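You operate a simulated robot arm through the tools that you are given. There is no shell and no other tool. Be economical: measure what you need, move in short steps, check, and stop when the job is done.

You are at the controls of a simulated robot arm. One attempt, no reset.

Task
Wash the bush named on the wash card clean in the parts washer, then switch it off.
Fine: run it with the lid shut; leave the bush inside and the lid shut; the other bushes stay.

The check looks at the end state, three seconds after you hand in, the way a careful person would. Anything else that was tipped, shoved, dropped, spilled or broken makes it a failure. A push-on lid holds only when it is set on centred and level and pressed home; a screw cap is set on level and turned clockwise until tight.

Robot
A 7-joint arm with a two-finger parallel gripper, fixed in place. Base frame: the origin is at the foot of the arm, x ahead of it, y to its left, z up. Readings come in mm, rad, newtons and seconds.
With the tool pointing down near the work surface it reaches from about 240 to 680 mm from the base axis. Its first joint turns from -1.152 to 1.152 rad. Payload 2.4 kg.
The TCP is the grasp point between the finger pads, 30 mm short of the fingertips. In the tool frame z runs along the fingers and y along their closing line. The gripper opens to 94 mm. The fingers are 28 mm wide and 10 mm thick; the gripper's body (50 by 96 mm) begins 55 mm behind the TCP.
Orientation is told as [roll, pitch, yaw] about the base's x, y, z axes, in that order, counted from this pose: with the fingers straight down and closing along the base's y, the tool's x points along the base's -x, its y along +y and its z along -z.

Tools
- The arm moves only by the tool send_rows. Its argument "motion" is text: rows parted by semicolons, each of 7 numbers parted by spaces: the turn, a rotation vector about the tool's x, y, z in rad, then the shift along the tool's x, y, z in mm, then the gripper command, from -1 (shut) to 1 (fully open), values between in proportion. In form: wx wy wz dx dy dz gripper; .... A call has 1 to 10 rows; each row is the pose to reach, as a shift and turn from the pose commanded when the call began, along the tool's axes at that moment. Each row takes 0.2 s and may step no farther than 50 mm and 0.15 rad from the row before; otherwise, or with a gripper value out of range, the whole call is refused. Where a pose cannot be reached the arm comes as near as it can. A force on the tool above 40 N (or 10 N above the force at the start of the call, whichever is more), or a blocked arm, ends the call early, and 0.2 s more pass. Each finger travels about 153 mm/s and halts on what it meets, pressing with about 36 N; the grip force reading is that of the motor and also rises with nothing between the fingers. The clock runs only during rows and for 0.2 s after the last one: add rows that repeat a pose to give the fingers time. It gives the time, the measured TCP pose, the force on the tool (base axes), the opening and the grip force at its end, in the units of the frame above (readings bear some noise).
- Cameras (640 x 400 px; columns grow to the right, rows downward): "scene" is fixed at [40.1, 477.2, 1442.8]; the picture's right is [-0.71, -0.70, 0.00], its down [-0.41, 0.41, -0.81] and it looks along [0.57, -0.58, -0.58] (base axes); focal length 251 px, centre (320, 200). "wrist" rides on the gripper at [-37, 0, -58] in the tool frame; the picture's right is [0.00, -1.00, 0.00], its down [0.97, 0.00, -0.24] and it looks along [0.24, 0.00, 0.97] (tool axes); focal length 218 px, centre (320, 200). There is no depth. A picture from a camera that has moved, and an enlarged one, comes with that camera's place and axes in the base frame and with its lens.
- grab_frame(camera): a new picture of that camera. No time passes.
- close_up(camera, box): a new picture of the part [left, top, right, bottom] of that camera's present view, enlarged. No time passes.
- job_done(): hands the job in; it is judged then, once.

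Go step by step. Nothing tells you positions but the pictures and the camera data: compare them with the known pose of the tool, close in by small moves and look again before you grip or let go. The budget is 120 turns and 64 pictures, counting those below and the enlarged ones. Unless the task says otherwise, let go and move clear before handing in, and close with one line.

The tools are called as a command line: name --argument value ..., lists and objects as JSON in quotes. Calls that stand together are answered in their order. send_rows: Moves the arm, as the interface text tells. Its arguments: {"type":"object","properties":{"motion":{"type":"string"}},"required":["motion"]} The other tools are called the same way: grab_frame (camera) takes a picture; close_up (camera, box) takes an enlarged picture of a part of a camera's view; job_done () hands the job in.

At the start:

```text
t: 0.0
eef_pos: [337.7, 170.2, 1236.4]
tcp_rot: [-0.001, 0.001, 0.0]
ft_force: [0.8, -0.4, 0.2]
opening: 94.1
finger_force: 0.1
```

scene: 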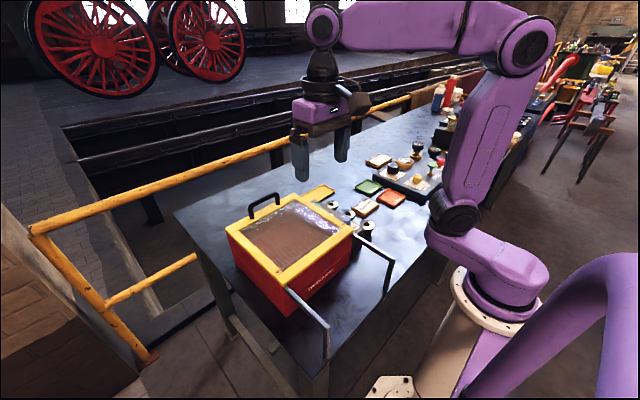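
wrist: 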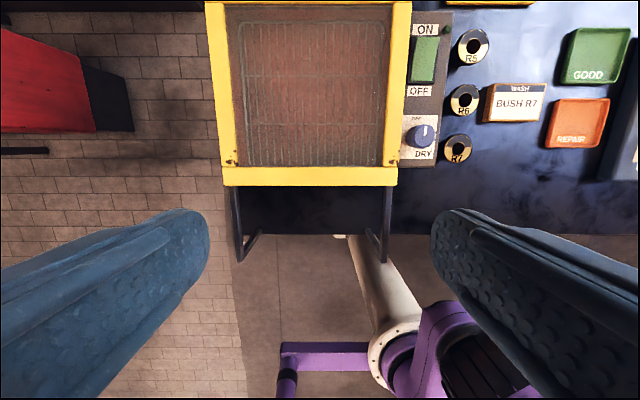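

The card names bush R7, and the washer has a side panel with an ON/OFF rocker and a dial. I'll look closer at the panel, the bushes and the washer.

close_up --camera "wrist" --box '[390, 0, 560, 180]'

close_up --camera "scene" --box '[210, 150, 450, 360]'

close_up --camera "wrist" --box '[190, 0, 430, 280]'

```text
2.22 times, centred on (475, 90) of wrist
camera zoom: at [374.8, 172.3, 1295.5], right [0.0, -1.0, 0.0], down [-0.97, 0.0, 0.24], along [-0.24, 0.0, -0.97], focal length 485 px, centre (-24, 444)
```

zoom: 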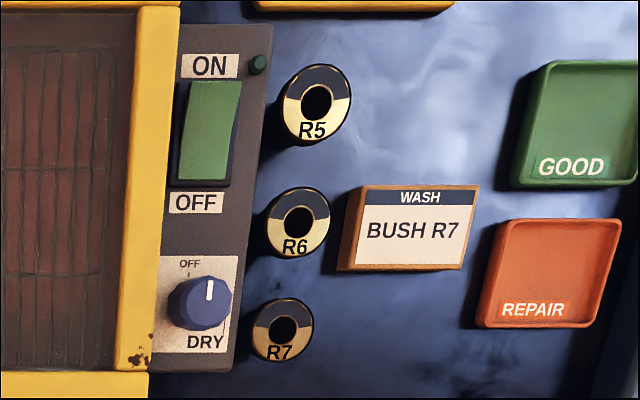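

```text
1.90 times, centred on (330, 255) of scene
camera zoom: at [40.1, 477.2, 1442.8], right [-0.71, -0.7, 0.0], down [-0.41, 0.41, -0.81], along [0.57, -0.58, -0.58], focal length 478 px, centre (301, 95)
```

zoom: 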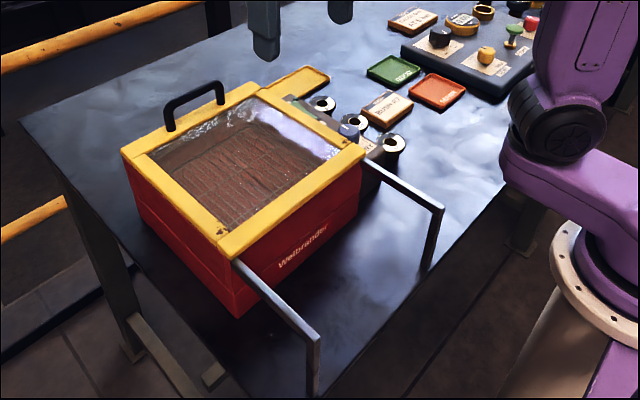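

```text
1.43 times, centred on (310, 140) of wrist
camera zoom: at [374.8, 172.3, 1295.5], right [0.0, -1.0, 0.0], down [-0.97, 0.0, 0.24], along [-0.24, 0.0, -0.97], focal length 312 px, centre (334, 286)
```

zoom: 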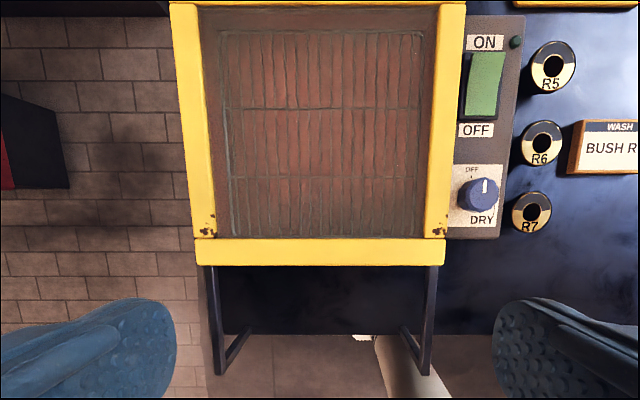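

R7's top is around (362, -75, 897), and the washer lid spans about x 327–531, y 75–300 at z≈1018. Its handle is on the far edge. I need to know how the lid opens, so I'll zoom in on the rails and the handle.

close_up --camera "scene" --box '[260, 210, 400, 300]'

close_up --camera "scene" --box '[220, 180, 380, 280]'

```text
4.44 times, centred on (330, 255) of scene
camera zoom: at [40.1, 477.2, 1442.8], right [-0.71, -0.7, 0.0], down [-0.41, 0.41, -0.81], along [0.57, -0.58, -0.58], focal length 1114 px, centre (276, -44)
```

zoom: 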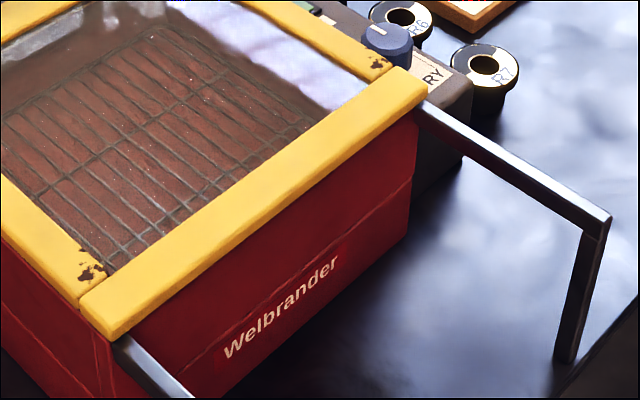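

```text
4.00 times, centred on (300, 230) of scene
camera zoom: at [40.1, 477.2, 1442.8], right [-0.71, -0.7, 0.0], down [-0.41, 0.41, -0.81], along [0.57, -0.58, -0.58], focal length 1003 px, centre (400, 80)
```

zoom: 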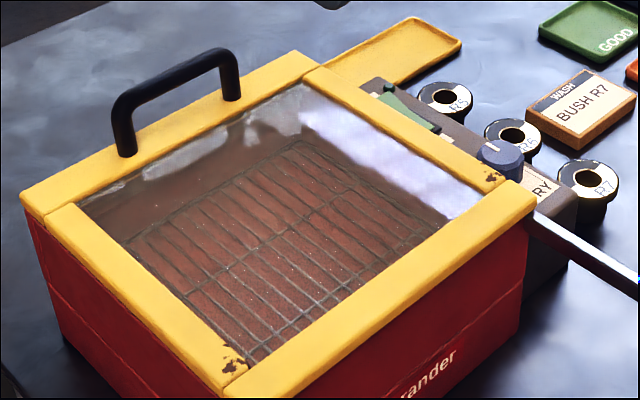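

The lid looks like a sliding tray on two rails with no hinge in view. I'll bring the gripper over the handle, turned 90° so it closes along x, and look.

send_rows --motion "0 0 -0.15 -30 3 5 0.5;0 0 -0.3 -60 6 10 0.5;0 0 -0.45 -90 9 15 0.5;0 0 -0.6 -110 12 20 0.5;0 0 -0.75 -130 15 25 0.5;0 0 -0.9 -150 17 30 0.5;0 0 -1.05 -165 19 40 0.5;0 0 -1.2 -175 20 45 0.5;0 0 -1.35 -183 21 50 0.5;0 0 -1.5 -190 22 56 0.5"

send_rows --motion "0 0 -0.0708 0 0 0 0.5;0 0 -0.0708 0 0 0 0.5"

grab_frame --camera "wrist"

grab_frame --camera "scene"

```text
t: 2.2
eef_pos: [527.8, 191.5, 1180.4]
tcp_rot: [0.0, -0.001, 1.502]
ft_force: [-0.1, 0.0, -0.6]
opening: 70.6
finger_force: 0.0
```

```text
t: 2.8
eef_pos: [526.9, 194.3, 1180.7]
tcp_rot: [0.0, 0.0, 1.572]
ft_force: [0.2, 0.1, 0.0]
opening: 70.5
finger_force: 0.1
```

```text
56 pictures are left
camera wrist: at [527.5, 230.8, 1239.8], right [1.0, 0.0, 0.0], down [0.0, -0.97, 0.24], along [0.0, -0.24, -0.97], focal length 218 px, centre (320, 200)
```

wrist: 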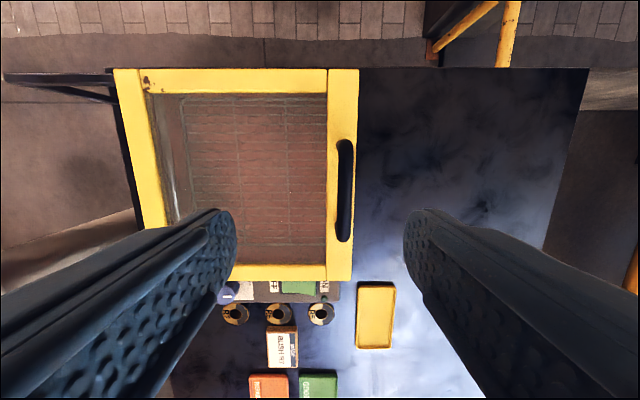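

```text
55 pictures are left
```

scene: 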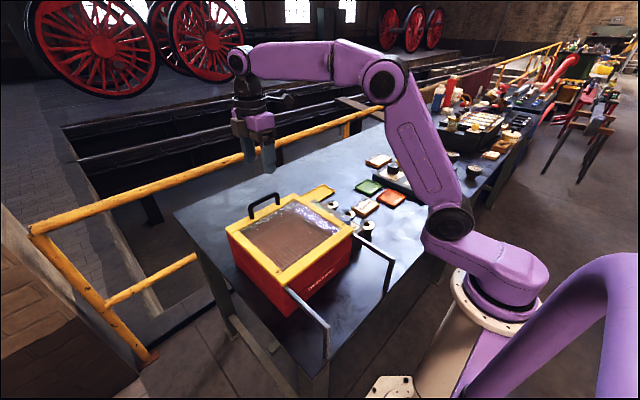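

The handle is really at x≈550, y≈192, with its top around z≈1045. I'll shift over it, come down partway and check again.

send_rows --motion "0 0 0 1 -12 30 0.3;0 0 0 2 -23 60 0.3;0 0 0 2 -23 95 0.3;0 0 0 2 -23 95 0.3"

grab_frame --camera "wrist"

close_up --camera "scene" --box '[210, 130, 370, 230]'

```text
t: 3.8
eef_pos: [553.0, 190.4, 1083.4]
tcp_rot: [-0.001, -0.001, 1.572]
ft_force: [-0.2, 0.6, 0.0]
opening: 60.8
finger_force: 0.1
```

```text
54 pictures are left
camera wrist: at [551.7, 228.0, 1143.0], right [1.0, 0.0, 0.0], down [0.0, -0.97, 0.24], along [0.0, -0.24, -0.97], focal length 218 px, centre (320, 200)
```

wrist: 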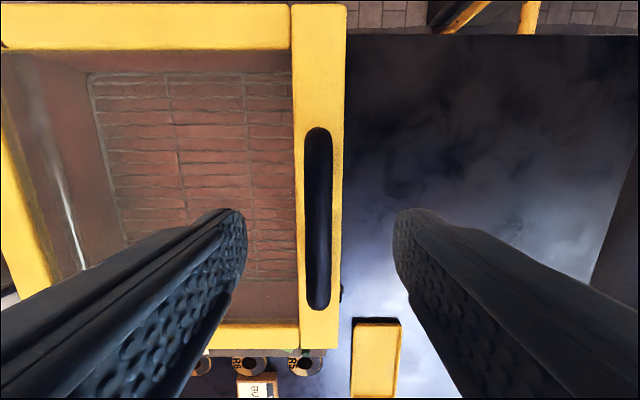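

```text
4.00 times, centred on (290, 180) of scene
camera zoom: at [40.2, 477.2, 1442.8], right [-0.71, -0.7, 0.0], down [-0.41, 0.41, -0.81], along [0.57, -0.58, -0.58], focal length 1003 px, centre (440, 280)
```

zoom: 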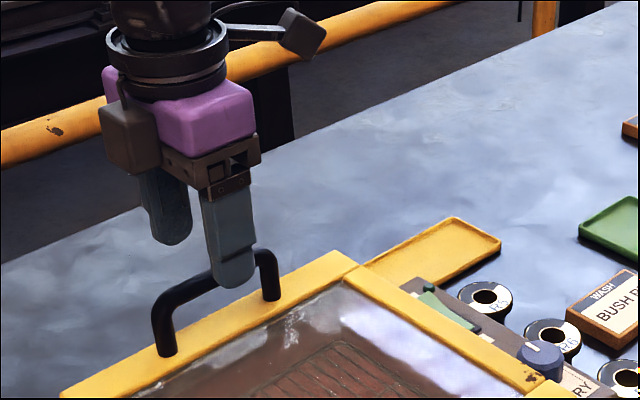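

The fingers straddle the handle well. I'll come down 40 mm and close.

send_rows --motion "0 0 0 0 1 20 0.3;0 0 0 0 1 40 0.3;0 0 0 0 1 40 0.3;0 0 0 0 1 40 -1;0 0 0 0 1 40 -1;0 0 0 0 1 40 -1"

close_up --camera "scene" --box '[210, 150, 370, 250]'

```text
t: 5.2
eef_pos: [550.6, 191.9, 1045.5]
tcp_rot: [-0.004, -0.001, 1.573]
ft_force: [-0.3, 0.2, 13.5]
opening: 13.6
finger_force: 44.7
```

```text
4.00 times, centred on (290, 200) of scene
camera zoom: at [39.9, 477.0, 1442.8], right [-0.71, -0.7, 0.0], down [-0.41, 0.42, -0.81], along [0.57, -0.58, -0.58], focal length 1003 px, centre (440, 200)
```

zoom: 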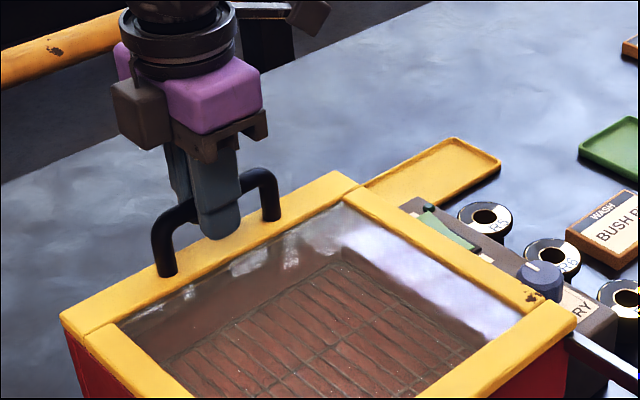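

The handle is gripped (13.6 mm) with the fingertips just touching the lid. I'll ease up 3 mm and try a short slide toward the base.

send_rows --motion "0 0 0 0 0 -3 -1;0 0 0 0 5 -3 -1;0 0 0 0 12 -3 -1;0 0 0 0 20 -3 -1;0 0 0 0 20 -3 -1"

close_up --camera "scene" --box '[210, 150, 410, 275]'

```text
t: 6.4
eef_pos: [529.7, 190.3, 1045.8]
tcp_rot: [0.005, 0.003, 1.571]
ft_force: [0.4, -2.1, -30.4]
opening: 14.1
finger_force: 45.0
```

```text
3.20 times, centred on (310, 212) of scene
camera zoom: at [40.7, 477.3, 1442.7], right [-0.71, -0.7, 0.0], down [-0.41, 0.41, -0.81], along [0.57, -0.58, -0.58], focal length 802 px, centre (352, 160)
```

zoom: 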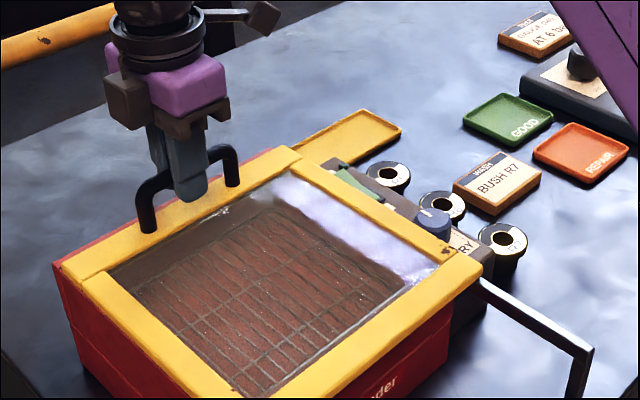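

It slides freely. I'll continue to about 150 mm of travel, pulling up a bit less.

send_rows --motion "0 0 0 0 10 2 -1;0 0 0 0 25 2 -1;0 0 0 0 40 2 -1;0 0 0 0 55 2 -1;0 0 0 0 70 2 -1;0 0 0 0 85 2 -1;0 0 0 0 100 2 -1;0 0 0 0 115 2 -1;0 0 0 0 130 2 -1;0 0 0 0 130 2 -1"

grab_frame --camera "scene"

grab_frame --camera "wrist"

```text
t: 8.6
eef_pos: [400.5, 190.4, 1046.8]
tcp_rot: [0.0, 0.001, 1.568]
ft_force: [1.0, -19.7, 12.1]
opening: 13.8
finger_force: 45.2
```

```text
50 pictures are left
```

scene: 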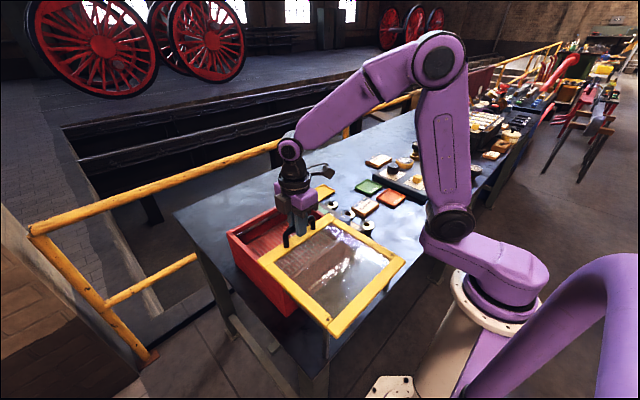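

```text
49 pictures are left
camera wrist: at [400.3, 228.4, 1105.2], right [1.0, 0.0, 0.0], down [0.0, -0.97, 0.24], along [0.0, -0.24, -0.97], focal length 218 px, centre (320, 200)
```

wrist: 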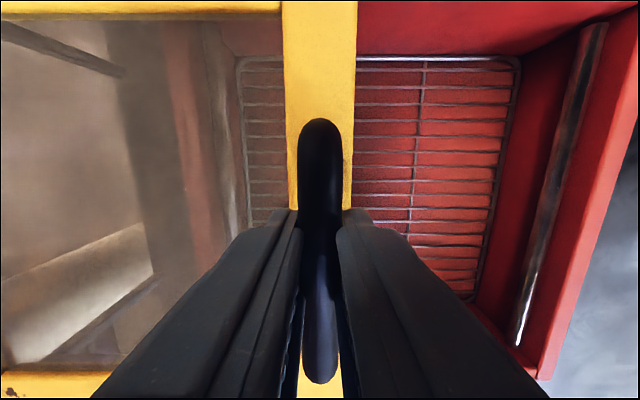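

The lid is open and the rack is exposed. I'll release the handle, rise, and go over to R7.

send_rows --motion "0 0 0 0 0 0 0.2;0 0 0 0 0 0 0.2;0 0 0 0 0 -30 0.2;0 0 0 0 0 -70 0.2;0 0 0 0 0 -110 0.2;0 0 0 0 0 -110 0.2"

send_rows --motion "0 0 0 40 5 0 0.2;0 0 0 80 10 0 0.2;0 0 0 120 15 0 0.4;0 0 0 160 20 0 0.6;0 0 0 200 25 0 0.7;0 0 0 240 30 20 0.7;0 0 0 265 38 50 0.7;0 0 0 265 38 80 0.7;0 0 0 265 38 80 0.7"

grab_frame --camera "wrist"

close_up --camera "scene" --box '[220, 150, 420, 275]'

```text
t: 10.0
eef_pos: [397.3, 190.7, 1158.4]
tcp_rot: [0.001, 0.0, 1.571]
ft_force: [-0.4, -0.5, -0.4]
opening: 56.5
finger_force: 0.0
```

```text
t: 12.0
eef_pos: [359.1, -74.3, 1076.4]
tcp_rot: [0.001, 0.0, 1.571]
ft_force: [1.0, -0.7, -0.5]
opening: 80.0
finger_force: 0.0
```

```text
48 pictures are left
camera wrist: at [359.4, -36.4, 1135.8], right [1.0, 0.0, 0.0], down [0.0, -0.97, 0.24], along [0.0, -0.24, -0.97], focal length 218 px, centre (320, 200)
```

wrist: 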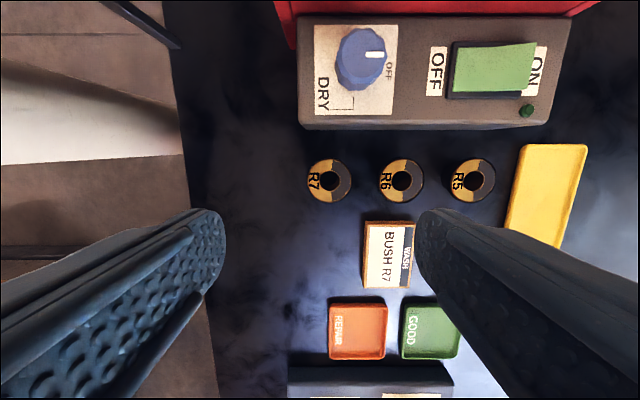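

```text
3.20 times, centred on (320, 212) of scene
camera zoom: at [40.2, 477.2, 1442.8], right [-0.71, -0.7, 0.0], down [-0.41, 0.41, -0.81], along [0.57, -0.58, -0.58], focal length 802 px, centre (320, 160)
```

zoom: 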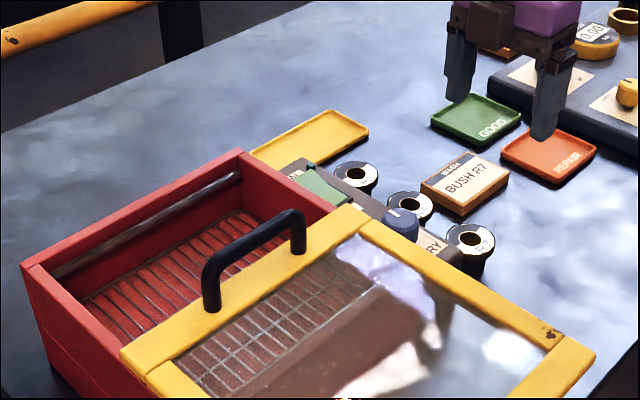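

R7 is at about (367, -74), top z≈902. I'll shift +8 mm in x, lower to z≈965 and check.

send_rows --motion "0 0 0 0 -8 30 0.5;0 0 0 0 -8 70 0.5;0 0 0 0 -8 110 0.5;0 0 0 0 -8 110 0.5"

grab_frame --camera "wrist"

close_up --camera "scene" --box '[310, 160, 430, 250]'

```text
t: 13.0
eef_pos: [368.1, -73.8, 967.1]
tcp_rot: [0.001, -0.001, 1.571]
ft_force: [0.4, 0.3, 0.0]
opening: 70.7
finger_force: 0.0
```

```text
46 pictures are left
camera wrist: at [368.2, -35.9, 1026.1], right [1.0, 0.0, 0.0], down [0.0, -0.97, 0.24], along [0.0, -0.24, -0.97], focal length 218 px, centre (320, 200)
```

wrist: 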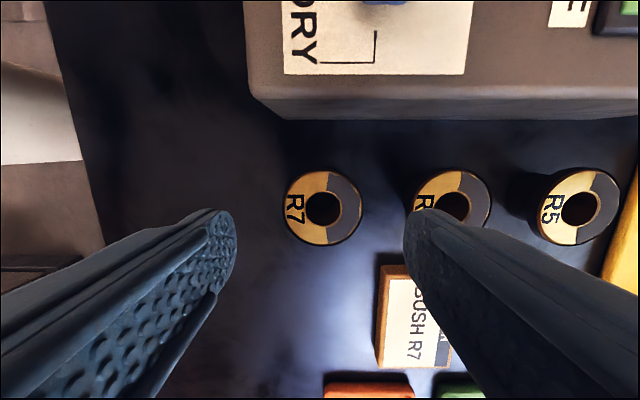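

```text
4.44 times, centred on (370, 205) of scene
camera zoom: at [40.1, 477.2, 1442.8], right [-0.71, -0.7, 0.0], down [-0.41, 0.41, -0.81], along [0.57, -0.58, -0.58], focal length 1114 px, centre (98, 178)
```

zoom: 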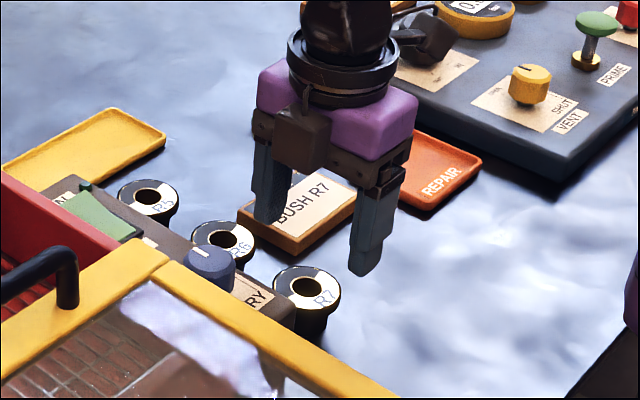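

Aligned within about 2 mm. I'll lower to z≈896 (fingertips just above the table) and grip.

send_rows --motion "0 0 0 0 -2 25 0.4;0 0 0 0 -2 50 0.4;0 0 0 0 -2 70 0.4;0 0 0 0 -2 70 0.4;0 0 0 0 -2 70 0.4"

close_up --camera "scene" --box '[310, 180, 430, 260]'

grab_frame --camera "wrist"

```text
t: 14.2
eef_pos: [369.6, -74.9, 896.7]
tcp_rot: [0.0, 0.0, 1.571]
ft_force: [-0.2, -1.3, -0.5]
opening: 65.8
finger_force: 0.1
```

```text
5.00 times, centred on (370, 220) of scene
camera zoom: at [40.1, 477.2, 1442.8], right [-0.71, -0.7, 0.0], down [-0.41, 0.41, -0.81], along [0.57, -0.58, -0.58], focal length 1253 px, centre (70, 100)
```

zoom: 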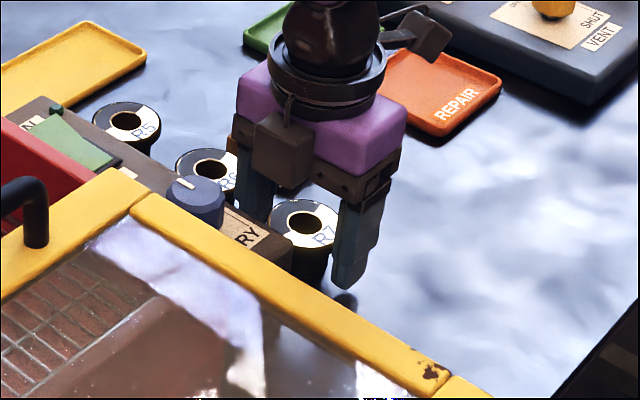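

```text
43 pictures are left
camera wrist: at [370.8, -36.0, 956.4], right [1.0, 0.0, 0.0], down [0.0, -0.97, 0.24], along [0.0, -0.24, -0.97], focal length 218 px, centre (320, 200)
```

wrist: 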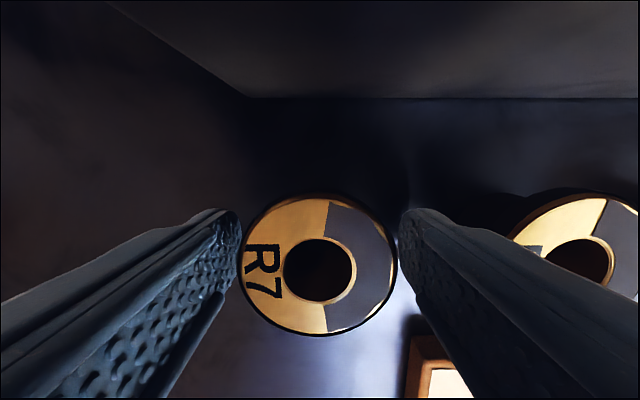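

R7 is centred between the fingers, so I'll close and lift a little.

send_rows --motion "0 0 0 0 0 0 -1;0 0 0 0 0 0 -1;0 0 0 0 0 0 -1;0 0 0 0 0 -15 -1;0 0 0 0 0 -40 -1;0 0 0 0 0 -40 -1"

grab_frame --camera "wrist"

close_up --camera "scene" --box '[310, 160, 430, 240]'

```text
t: 15.6
eef_pos: [371.5, -73.5, 937.0]
tcp_rot: [0.001, 0.0, 1.572]
ft_force: [-0.7, 1.1, -1.7]
opening: 49.5
finger_force: 35.7
```

```text
42 pictures are left
camera wrist: at [371.5, -35.3, 996.2], right [1.0, 0.0, 0.0], down [0.0, -0.97, 0.24], along [0.0, -0.24, -0.97], focal length 218 px, centre (320, 200)
```

wrist: 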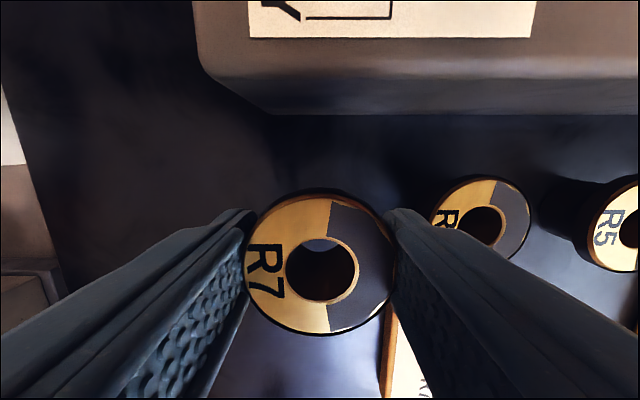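

```text
5.00 times, centred on (370, 200) of scene
camera zoom: at [40.2, 477.2, 1442.8], right [-0.71, -0.7, 0.0], down [-0.41, 0.41, -0.81], along [0.57, -0.58, -0.58], focal length 1253 px, centre (70, 200)
```

zoom: 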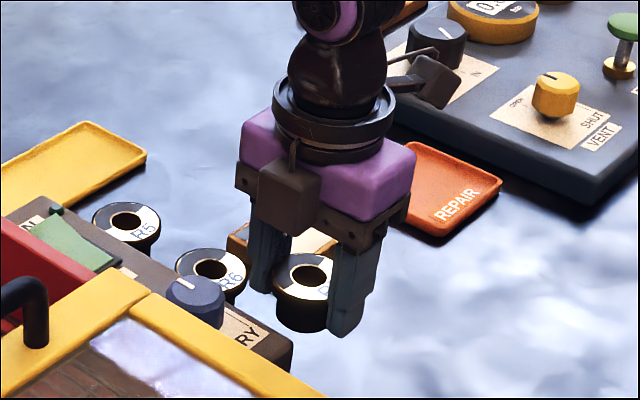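

R7 is firmly held. I'll raise it and carry it over the open part of the washer at about (478, 190).

send_rows --motion "0 0 0 0 0 -45 -1;0 0 0 0 0 -90 -1;0 0 0 0 0 -135 -1;0 0 0 0 0 -180 -1;0 0 0 0 -20 -200 -1;0 0 0 -20 -45 -200 -1;0 0 0 -50 -75 -200 -1;0 0 0 -90 -100 -200 -1;0 0 0 -135 -108 -200 -1;0 0 0 -135 -108 -200 -1"

send_rows --motion "0 0 0 -40 0 0 -1;0 0 0 -80 0 0 -1;0 0 0 -129 0 0 -1;0 0 0 -129 0 0 -1"

grab_frame --camera "wrist"

close_up --camera "scene" --box '[200, 120, 400, 270]'

```text
t: 17.8
eef_pos: [481.5, 64.2, 1137.3]
tcp_rot: [0.0, 0.001, 1.57]
ft_force: [-0.3, -0.2, -2.7]
opening: 49.5
finger_force: 36.0
```

```text
t: 18.8
eef_pos: [479.6, 191.3, 1135.4]
tcp_rot: [0.0, 0.0, 1.57]
ft_force: [0.2, -1.1, -3.3]
opening: 49.6
finger_force: 35.5
```

```text
40 pictures are left
camera wrist: at [480.0, 229.0, 1195.4], right [1.0, 0.0, 0.0], down [0.0, -0.97, 0.24], along [0.0, -0.24, -0.97], focal length 218 px, centre (320, 200)
```

wrist: 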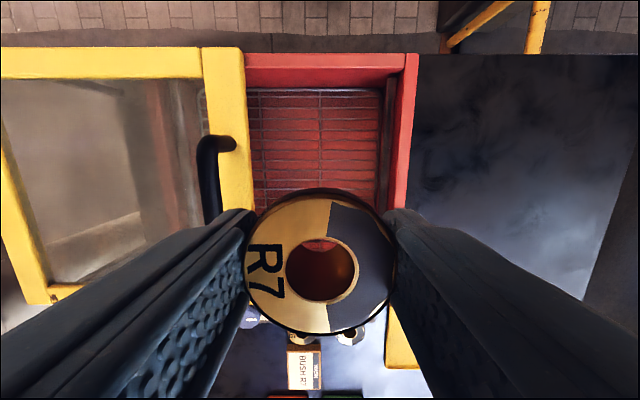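

```text
2.67 times, centred on (300, 195) of scene
camera zoom: at [40.2, 477.2, 1442.8], right [-0.71, -0.7, 0.0], down [-0.41, 0.41, -0.81], along [0.57, -0.58, -0.58], focal length 668 px, centre (373, 213)
```

zoom: 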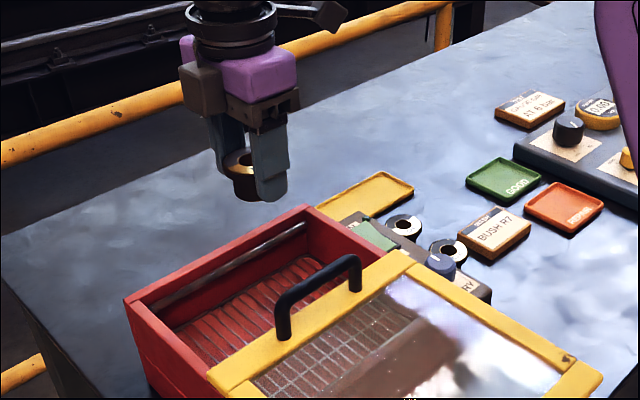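

The rack is at about z≈909, so the gripper body will dip near the rim. I'll turn the hand back to yaw 0, which is narrower along x, and centre it at x≈470.

send_rows --motion "0 0 0.15 0 1 0 -1;0 0 0.3 0 2 0 -1;0 0 0.45 0 3 0 -1;0 0 0.6 0 4 0 -1;0 0 0.75 0 5 0 -1;0 0 0.9 0 6 0 -1;0 0 1.05 0 7 0 -1;0 0 1.2 0 8 0 -1;0 0 1.35 0 9 0 -1;0 0 1.5 0 9 0 -1"

send_rows --motion "0 0 0.07 0 0 20 -1;0 0 0.07 0 0 60 -1;0 0 0.07 0 0 60 -1"

grab_frame --camera "wrist"

close_up --camera "scene" --box '[200, 150, 360, 270]'

```text
t: 21.0
eef_pos: [470.1, 190.6, 1135.7]
tcp_rot: [0.001, 0.0, 0.068]
ft_force: [0.3, -0.6, -2.3]
opening: 49.6
finger_force: 36.2
```

```text
t: 21.8
eef_pos: [471.2, 189.6, 1074.5]
tcp_rot: [0.001, 0.002, 0.0]
ft_force: [0.1, 0.2, -2.7]
opening: 49.5
finger_force: 36.0
```

```text
38 pictures are left
camera wrist: at [508.7, 191.1, 1134.2], right [0.0, -1.0, 0.0], down [-0.97, 0.0, 0.24], along [-0.24, 0.0, -0.97], focal length 218 px, centre (320, 200)
```

wrist: 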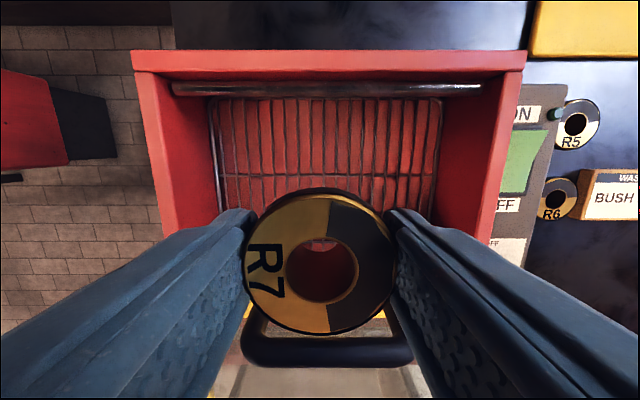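

```text
3.33 times, centred on (280, 210) of scene
camera zoom: at [40.2, 477.2, 1442.8], right [-0.71, -0.7, 0.0], down [-0.41, 0.41, -0.81], along [0.57, -0.58, -0.58], focal length 836 px, centre (453, 167)
```

zoom: 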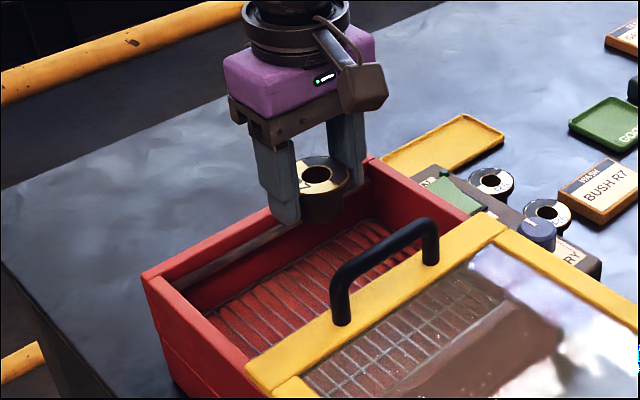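

At yaw 0 a part protruding from the hand would come down on the lid handle. I'll return to yaw 90 and centre at x≈487, where only the narrow clearance to the lid edge matters.

send_rows --motion "0 0 -0.05 0 0 -40 -1;0 0 -0.2 -3 0 -60 -1;0 0 -0.35 -6 0 -60 -1;0 0 -0.5 -9 0 -60 -1;0 0 -0.65 -12 0 -60 -1;0 0 -0.8 -14 0 -60 -1;0 0 -0.95 -15 0 -60 -1;0 0 -1.1 -16 0 -60 -1;0 0 -1.25 -16 0 -60 -1;0 0 -1.4 -16 0 -60 -1"

send_rows --motion "0 0 -0.15 0 0 0 -1;0 0 -0.17 0 0 30 -1;0 0 -0.171 0 0 75 -1;0 0 -0.171 0 0 115 -1;0 0 -0.171 0 0 115 -1"

grab_frame --camera "wrist"

close_up --camera "scene" --box '[200, 150, 360, 270]'

```text
t: 24.0
eef_pos: [487.2, 191.4, 1136.2]
tcp_rot: [0.0, 0.0, 1.406]
ft_force: [0.7, 0.3, -3.7]
opening: 49.4
finger_force: 35.9
```

```text
t: 25.2
eef_pos: [485.5, 189.9, 1020.3]
tcp_rot: [0.0, 0.0, 1.572]
ft_force: [1.2, 0.4, -1.9]
opening: 49.4
finger_force: 36.3
```

```text
36 pictures are left
camera wrist: at [486.0, 227.9, 1079.8], right [1.0, 0.0, 0.0], down [0.0, -0.97, 0.24], along [0.0, -0.24, -0.97], focal length 218 px, centre (320, 200)
```

wrist: 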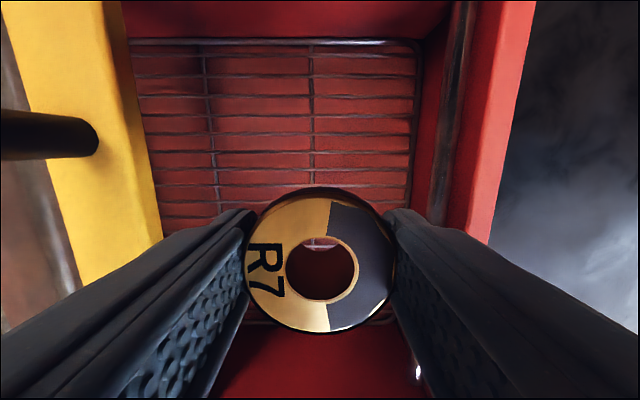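

```text
3.33 times, centred on (280, 210) of scene
camera zoom: at [40.2, 477.2, 1442.8], right [-0.71, -0.7, 0.0], down [-0.41, 0.41, -0.81], along [0.57, -0.58, -0.58], focal length 836 px, centre (453, 167)
```

zoom: 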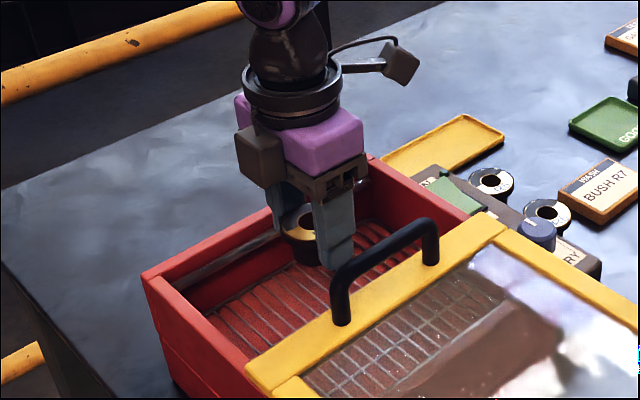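

The clearance is small but there. I'll move to x=490 and descend gradually.

send_rows --motion "0 0 0 0 -4.5 0 -1;0 0 0 0 -4.5 20 -1;0 0 0 0 -4.5 40 -1;0 0 0 0 -4.5 55 -1;0 0 0 0 -4.5 55 -1"

close_up --camera "scene" --box '[220, 170, 340, 260]'

grab_frame --camera "wrist"

```text
t: 26.4
eef_pos: [492.5, 190.2, 966.5]
tcp_rot: [0.0, 0.0, 1.573]
ft_force: [0.7, -0.9, -3.0]
opening: 49.5
finger_force: 35.9
```

```text
4.44 times, centred on (280, 215) of scene
camera zoom: at [40.2, 477.2, 1442.8], right [-0.71, -0.7, 0.0], down [-0.41, 0.41, -0.81], along [0.57, -0.58, -0.58], focal length 1114 px, centre (498, 133)
```

zoom: 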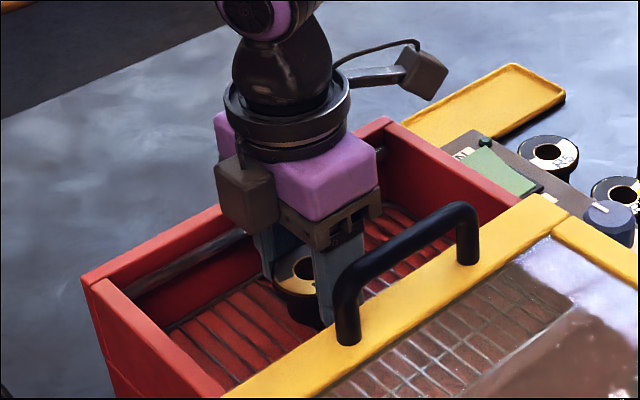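

```text
33 pictures are left
camera wrist: at [492.6, 227.8, 1024.8], right [1.0, 0.0, 0.0], down [0.0, -0.97, 0.24], along [0.0, -0.24, -0.97], focal length 218 px, centre (320, 200)
```

wrist: 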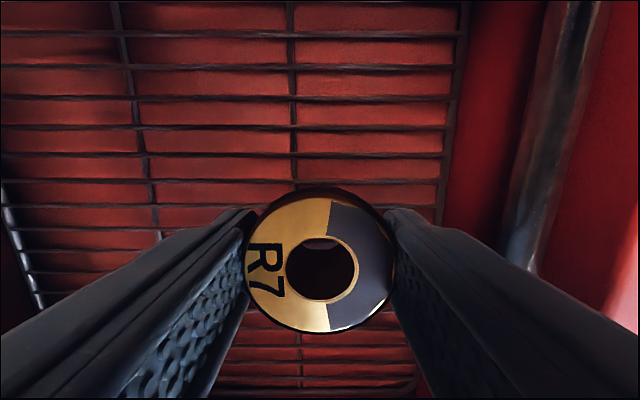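

The clearance looks fine and the bush is inside above the rack. I'll continue down in small steps until it touches.

send_rows --motion "0 0 0 0 0 3 -1;0 0 0 0 0 6 -1;0 0 0 0 0 9 -1;0 0 0 0 0 9 -1"

send_rows --motion "0 0 0 0 0 2 -1;0 0 0 0 0 4 -1;0 0 0 0 0 4 -1"

```text
t: 27.3
eef_pos: [493.1, 189.5, 960.0]
tcp_rot: [-0.003, -0.001, 1.572]
ft_force: [-1.5, 0.0, 6.1]
opening: 49.6
finger_force: 36.0
stopped in row 4: the force on the tool passed its limit (the readings are from after the stop); the commanded pose is now the measured one
```

```text
t: 27.9
eef_pos: [493.2, 190.9, 959.5]
tcp_rot: [-0.006, -0.004, 1.572]
ft_force: [-2.2, 0.0, 7.1]
opening: 49.6
finger_force: 36.1
stopped in row 2: the force on the tool passed its limit (the readings are from after the stop); the commanded pose is now the measured one
```

Contact came at z≈960, which fits a rack height of about 922. I'll check that it's the bush that is touching and not the hand.

close_up --camera "scene" --box '[250, 190, 330, 250]'

grab_frame --camera "wrist"

```text
6.67 times, centred on (290, 220) of scene
camera zoom: at [40.0, 477.1, 1442.8], right [-0.71, -0.7, 0.0], down [-0.41, 0.41, -0.81], along [0.57, -0.58, -0.58], focal length 1671 px, centre (520, 67)
```

zoom: 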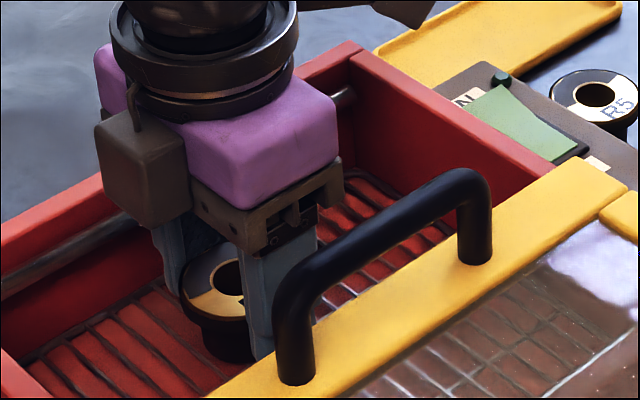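

```text
31 pictures are left
camera wrist: at [493.1, 228.4, 1019.8], right [1.0, 0.0, 0.01], down [0.0, -0.97, 0.24], along [0.01, -0.24, -0.97], focal length 218 px, centre (320, 200)
```

wrist: 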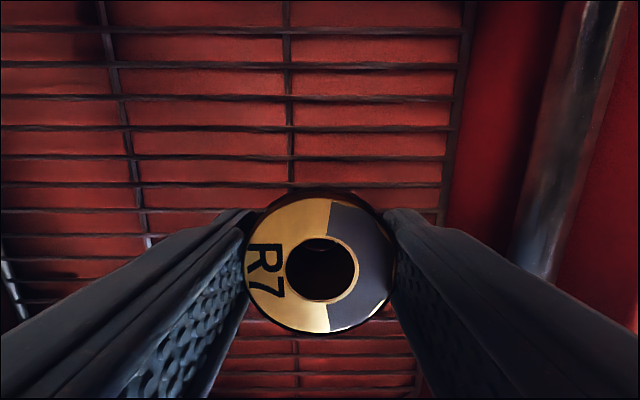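

The bush stands upright on the rack. I'll open modestly, rise clear and verify.

send_rows --motion "0 0 0 0 0 0 0.3;0 0 0 0 0 0 0.3;0 0 0 0 0 -20 0.3;0 0 0 0 0 -60 0.3;0 0 0 0 0 -110 0.3;0 0 0 0 0 -150 0.3;0 0 0 0 0 -150 0.3"

grab_frame --camera "wrist"

```text
t: 29.4
eef_pos: [491.1, 190.5, 1108.8]
tcp_rot: [-0.006, -0.002, 1.573]
ft_force: [0.3, -0.5, -0.4]
opening: 61.0
finger_force: 0.0
```

```text
30 pictures are left
camera wrist: at [491.1, 227.8, 1168.7], right [1.0, 0.0, 0.01], down [0.0, -0.97, 0.24], along [0.01, -0.24, -0.97], focal length 218 px, centre (320, 200)
```

wrist: 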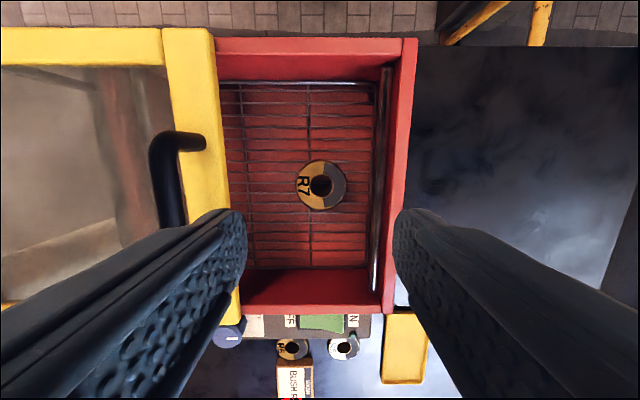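

R7 stands upright on the rack. Next I'll grip the handle at x≈400 again to close the lid.

send_rows --motion "0.006 0 0 0 40 -15 0.3;0.006 0 0 0 75 -15 0.3;0.006 0 0 0 91 -15 0.3;0.006 0 0 0 91 20 0.3;0.006 0 0 0 91 61 0.3;0.006 0 0 0 91 61 0.3;0.006 0 0 0 91 61 -1;0.006 0 0 0 91 61 -1;0.006 0 0 0 91 61 -1"

close_up --camera "scene" --box '[220, 150, 420, 275]'

```text
t: 31.4
eef_pos: [403.4, 190.6, 1049.2]
tcp_rot: [-0.012, -0.001, 1.57]
ft_force: [1.5, -0.4, -9.1]
opening: 13.7
finger_force: 45.2
```

```text
3.20 times, centred on (320, 212) of scene
camera zoom: at [40.3, 477.2, 1442.7], right [-0.71, -0.7, 0.0], down [-0.41, 0.41, -0.81], along [0.57, -0.58, -0.58], focal length 802 px, centre (320, 160)
```

zoom: 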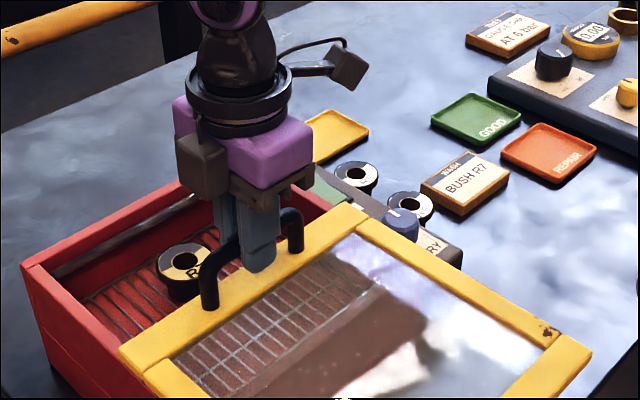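

The handle is gripped again. I'll level the hand and push the lid shut, back to the original handle x≈551.

send_rows --motion "-0.012 0 0 0 -10 1 -1;-0.012 0 0 0 -26 1 -1;-0.012 0 0 0 -42 1 -1;-0.012 0 0 0 -58 1 -1;-0.012 0 0 0 -74 1 -1;-0.012 0 0 0 -90 1 -1;-0.012 0 0 0 -106 1 -1;-0.012 0 0 0 -122 1 -1;-0.012 0 0 0 -138 1 -1;-0.012 0 0 0 -138 1 -1"

send_rows --motion "0 0 0 0 -4 0 -1;0 0 0 0 -8 0 -1;0 0 0 0 -11 0 -1;0 0 0 0 -13 0 -1;0 0 0 0 -13 0 -1"

close_up --camera "scene" --box '[220, 150, 380, 290]'

```text
t: 33.6
eef_pos: [541.0, 190.1, 1047.5]
tcp_rot: [0.001, -0.002, 1.57]
ft_force: [-0.4, -6.5, -8.3]
opening: 13.5
finger_force: 44.7
```

```text
t: 34.9
eef_pos: [552.1, 188.6, 1048.6]
tcp_rot: [0.006, 0.0, 1.572]
ft_force: [-15.6, -7.6, -14.6]
opening: 13.7
finger_force: 44.6
```

```text
2.86 times, centred on (300, 220) of scene
camera zoom: at [39.9, 477.0, 1442.8], right [-0.71, -0.7, 0.0], down [-0.41, 0.42, -0.81], along [0.57, -0.58, -0.58], focal length 716 px, centre (377, 143)
```

zoom: 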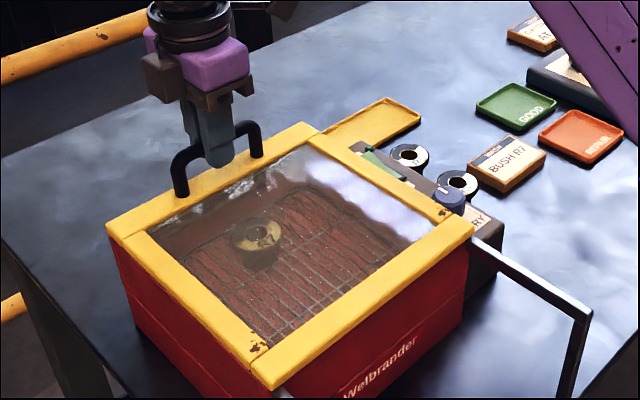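

The lid is home against its stop. I'll release, rise, and go over the rocker at about (505, 22) with the fingers closed. The ON end is raised, so it reads OFF now.

send_rows --motion "0 0 0 0 2 0 0;0 0 0 0 2 0 0;0 0 0 0 2 -40 0;0 0 0 0 2 -80 0;0 0 0 45 15 -80 -0.5;0 0 0 90 30 -80 -1;0 0 0 135 45 -80 -1;0 0 0 166 47 -80 -1;0 0 0 166 47 -60 -1;0 0 0 166 47 -60 -1"

grab_frame --camera "wrist"

close_up --camera "scene" --box '[220, 140, 380, 260]'

```text
t: 37.0
eef_pos: [507.2, 23.0, 1110.6]
tcp_rot: [-0.001, -0.003, 1.572]
ft_force: [-1.4, -1.0, -0.6]
opening: 0.0
finger_force: 32.9
```

```text
27 pictures are left
camera wrist: at [507.0, 60.8, 1168.9], right [1.0, 0.0, 0.0], down [0.0, -0.97, 0.24], along [0.0, -0.24, -0.97], focal length 218 px, centre (320, 200)
```

wrist: 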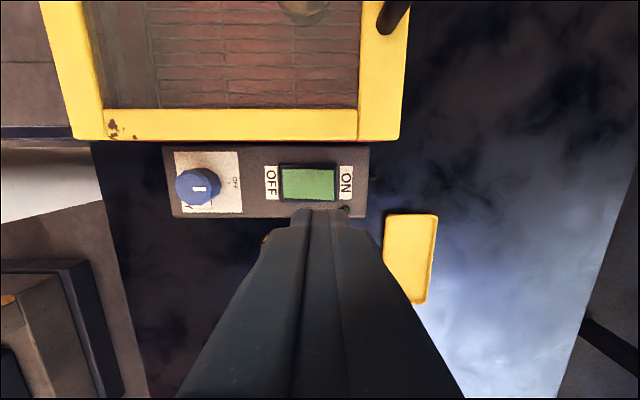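

```text
3.33 times, centred on (300, 200) of scene
camera zoom: at [40.2, 477.2, 1442.8], right [-0.71, -0.7, 0.0], down [-0.41, 0.41, -0.81], along [0.57, -0.58, -0.58], focal length 836 px, centre (387, 200)
```

zoom: 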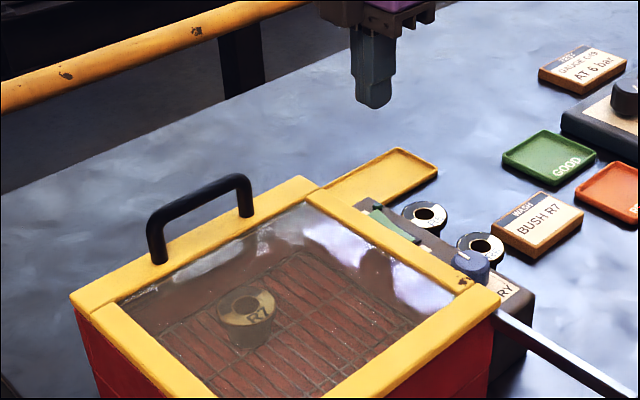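

The rocker spans x≈467–526, y≈7–42. I'll press the ON end at (515, 23), coming down near it first.

send_rows --motion "0 0 0 0 -8 40 -1;0 0 0 0 -8 80 -1;0 0 0 0 -8 105 -1;0 0 0 0 -8 105 -1"

grab_frame --camera "wrist"

close_up --camera "scene" --box '[270, 150, 370, 230]'

```text
t: 38.0
eef_pos: [514.1, 26.7, 1002.5]
tcp_rot: [0.0, -0.002, 1.574]
ft_force: [0.2, 0.3, 1.3]
opening: 0.0
finger_force: 33.0
```

```text
25 pictures are left
camera wrist: at [514.5, 64.3, 1062.3], right [1.0, 0.0, 0.0], down [0.0, -0.97, 0.24], along [0.0, -0.24, -0.97], focal length 218 px, centre (320, 200)
```

wrist: 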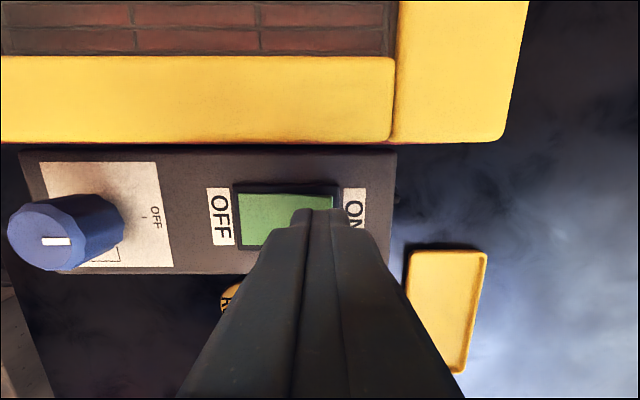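

```text
5.00 times, centred on (320, 190) of scene
camera zoom: at [40.1, 477.2, 1442.8], right [-0.71, -0.7, 0.0], down [-0.41, 0.41, -0.81], along [0.57, -0.58, -0.58], focal length 1253 px, centre (320, 250)
```

zoom: 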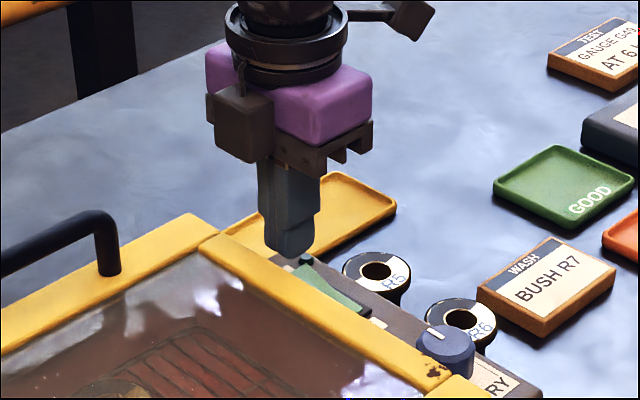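

Aligned on the ON end. I'll press down gently.

send_rows --motion "0 0 0 6 0 8 -1;0 0 0 6 0 16 -1;0 0 0 6 0 20 -1;0 0 0 6 0 24 -1;0 0 0 6 0 27 -1;0 0 0 6 0 30 -1"

grab_frame --camera "wrist"

close_up --camera "scene" --box '[260, 160, 360, 240]'

```text
t: 39.5
eef_pos: [513.3, 18.2, 974.6]
tcp_rot: [-0.001, -0.002, 1.571]
ft_force: [-2.4, -1.7, 8.2]
opening: 0.0
finger_force: 33.2
```

```text
23 pictures are left
camera wrist: at [514.3, 56.6, 1033.6], right [1.0, 0.0, 0.0], down [0.0, -0.97, 0.24], along [0.0, -0.24, -0.97], focal length 218 px, centre (320, 200)
```

wrist: 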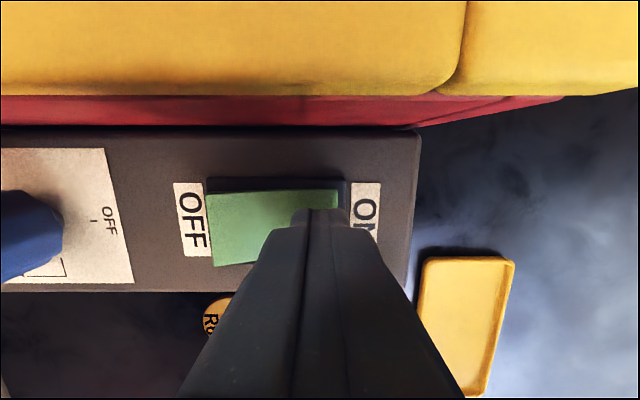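

```text
5.00 times, centred on (310, 200) of scene
camera zoom: at [40.0, 477.1, 1442.8], right [-0.71, -0.7, 0.0], down [-0.41, 0.41, -0.81], along [0.57, -0.58, -0.58], focal length 1253 px, centre (370, 200)
```

zoom: 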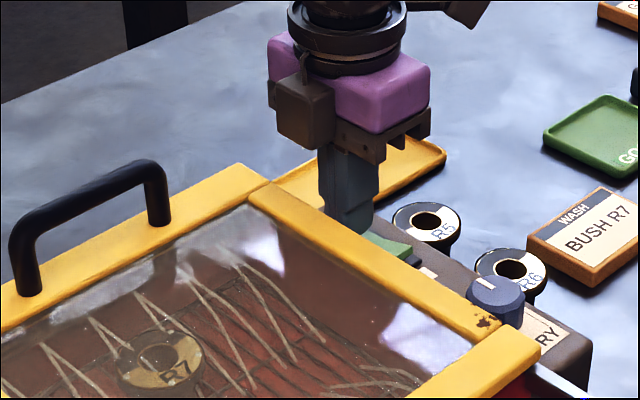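

It's running; spray is visible inside. I'll rise and let it wash a few seconds while I look at the bush and lamp.

send_rows --motion "0 0 0 0 0 -30 -1;0 0 0 0 20 -50 -1;0 0 0 0 38 -50 -1;0 0 0 0 38 -50 -1;0 0 0 0 38 -50 -1;0 0 0 0 38 -50 -1;0 0 0 0 38 -50 -1;0 0 0 0 38 -50 -1;0 0 0 0 38 -50 -1;0 0 0 0 38 -50 -1"

close_up --camera "scene" --box '[220, 170, 380, 290]'

grab_frame --camera "wrist"

```text
t: 41.6
eef_pos: [475.6, 17.6, 1023.5]
tcp_rot: [0.003, -0.003, 1.572]
ft_force: [0.0, -0.3, -0.6]
opening: 0.0
finger_force: 33.1
```

```text
3.33 times, centred on (300, 230) of scene
camera zoom: at [40.1, 477.2, 1442.8], right [-0.71, -0.7, 0.0], down [-0.41, 0.41, -0.81], along [0.57, -0.58, -0.58], focal length 836 px, centre (387, 100)
```

zoom: 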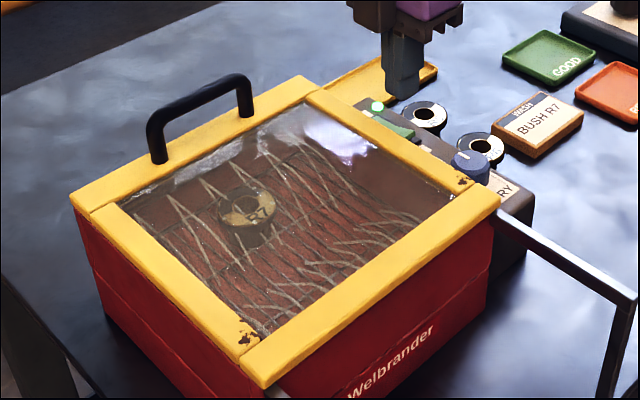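

```text
20 pictures are left
camera wrist: at [476.0, 55.8, 1083.9], right [1.0, 0.0, 0.0], down [0.0, -0.97, 0.24], along [0.0, -0.24, -0.97], focal length 218 px, centre (320, 200)
```

wrist: 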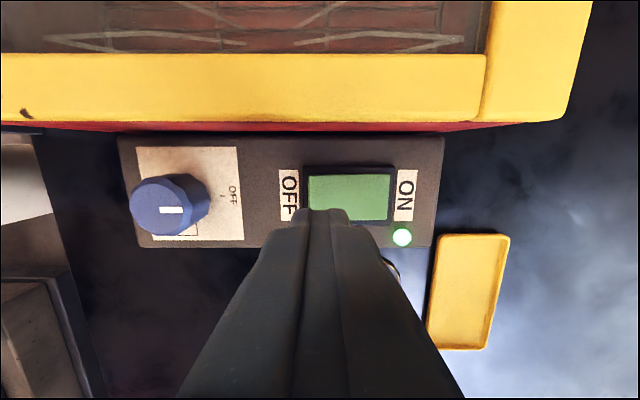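

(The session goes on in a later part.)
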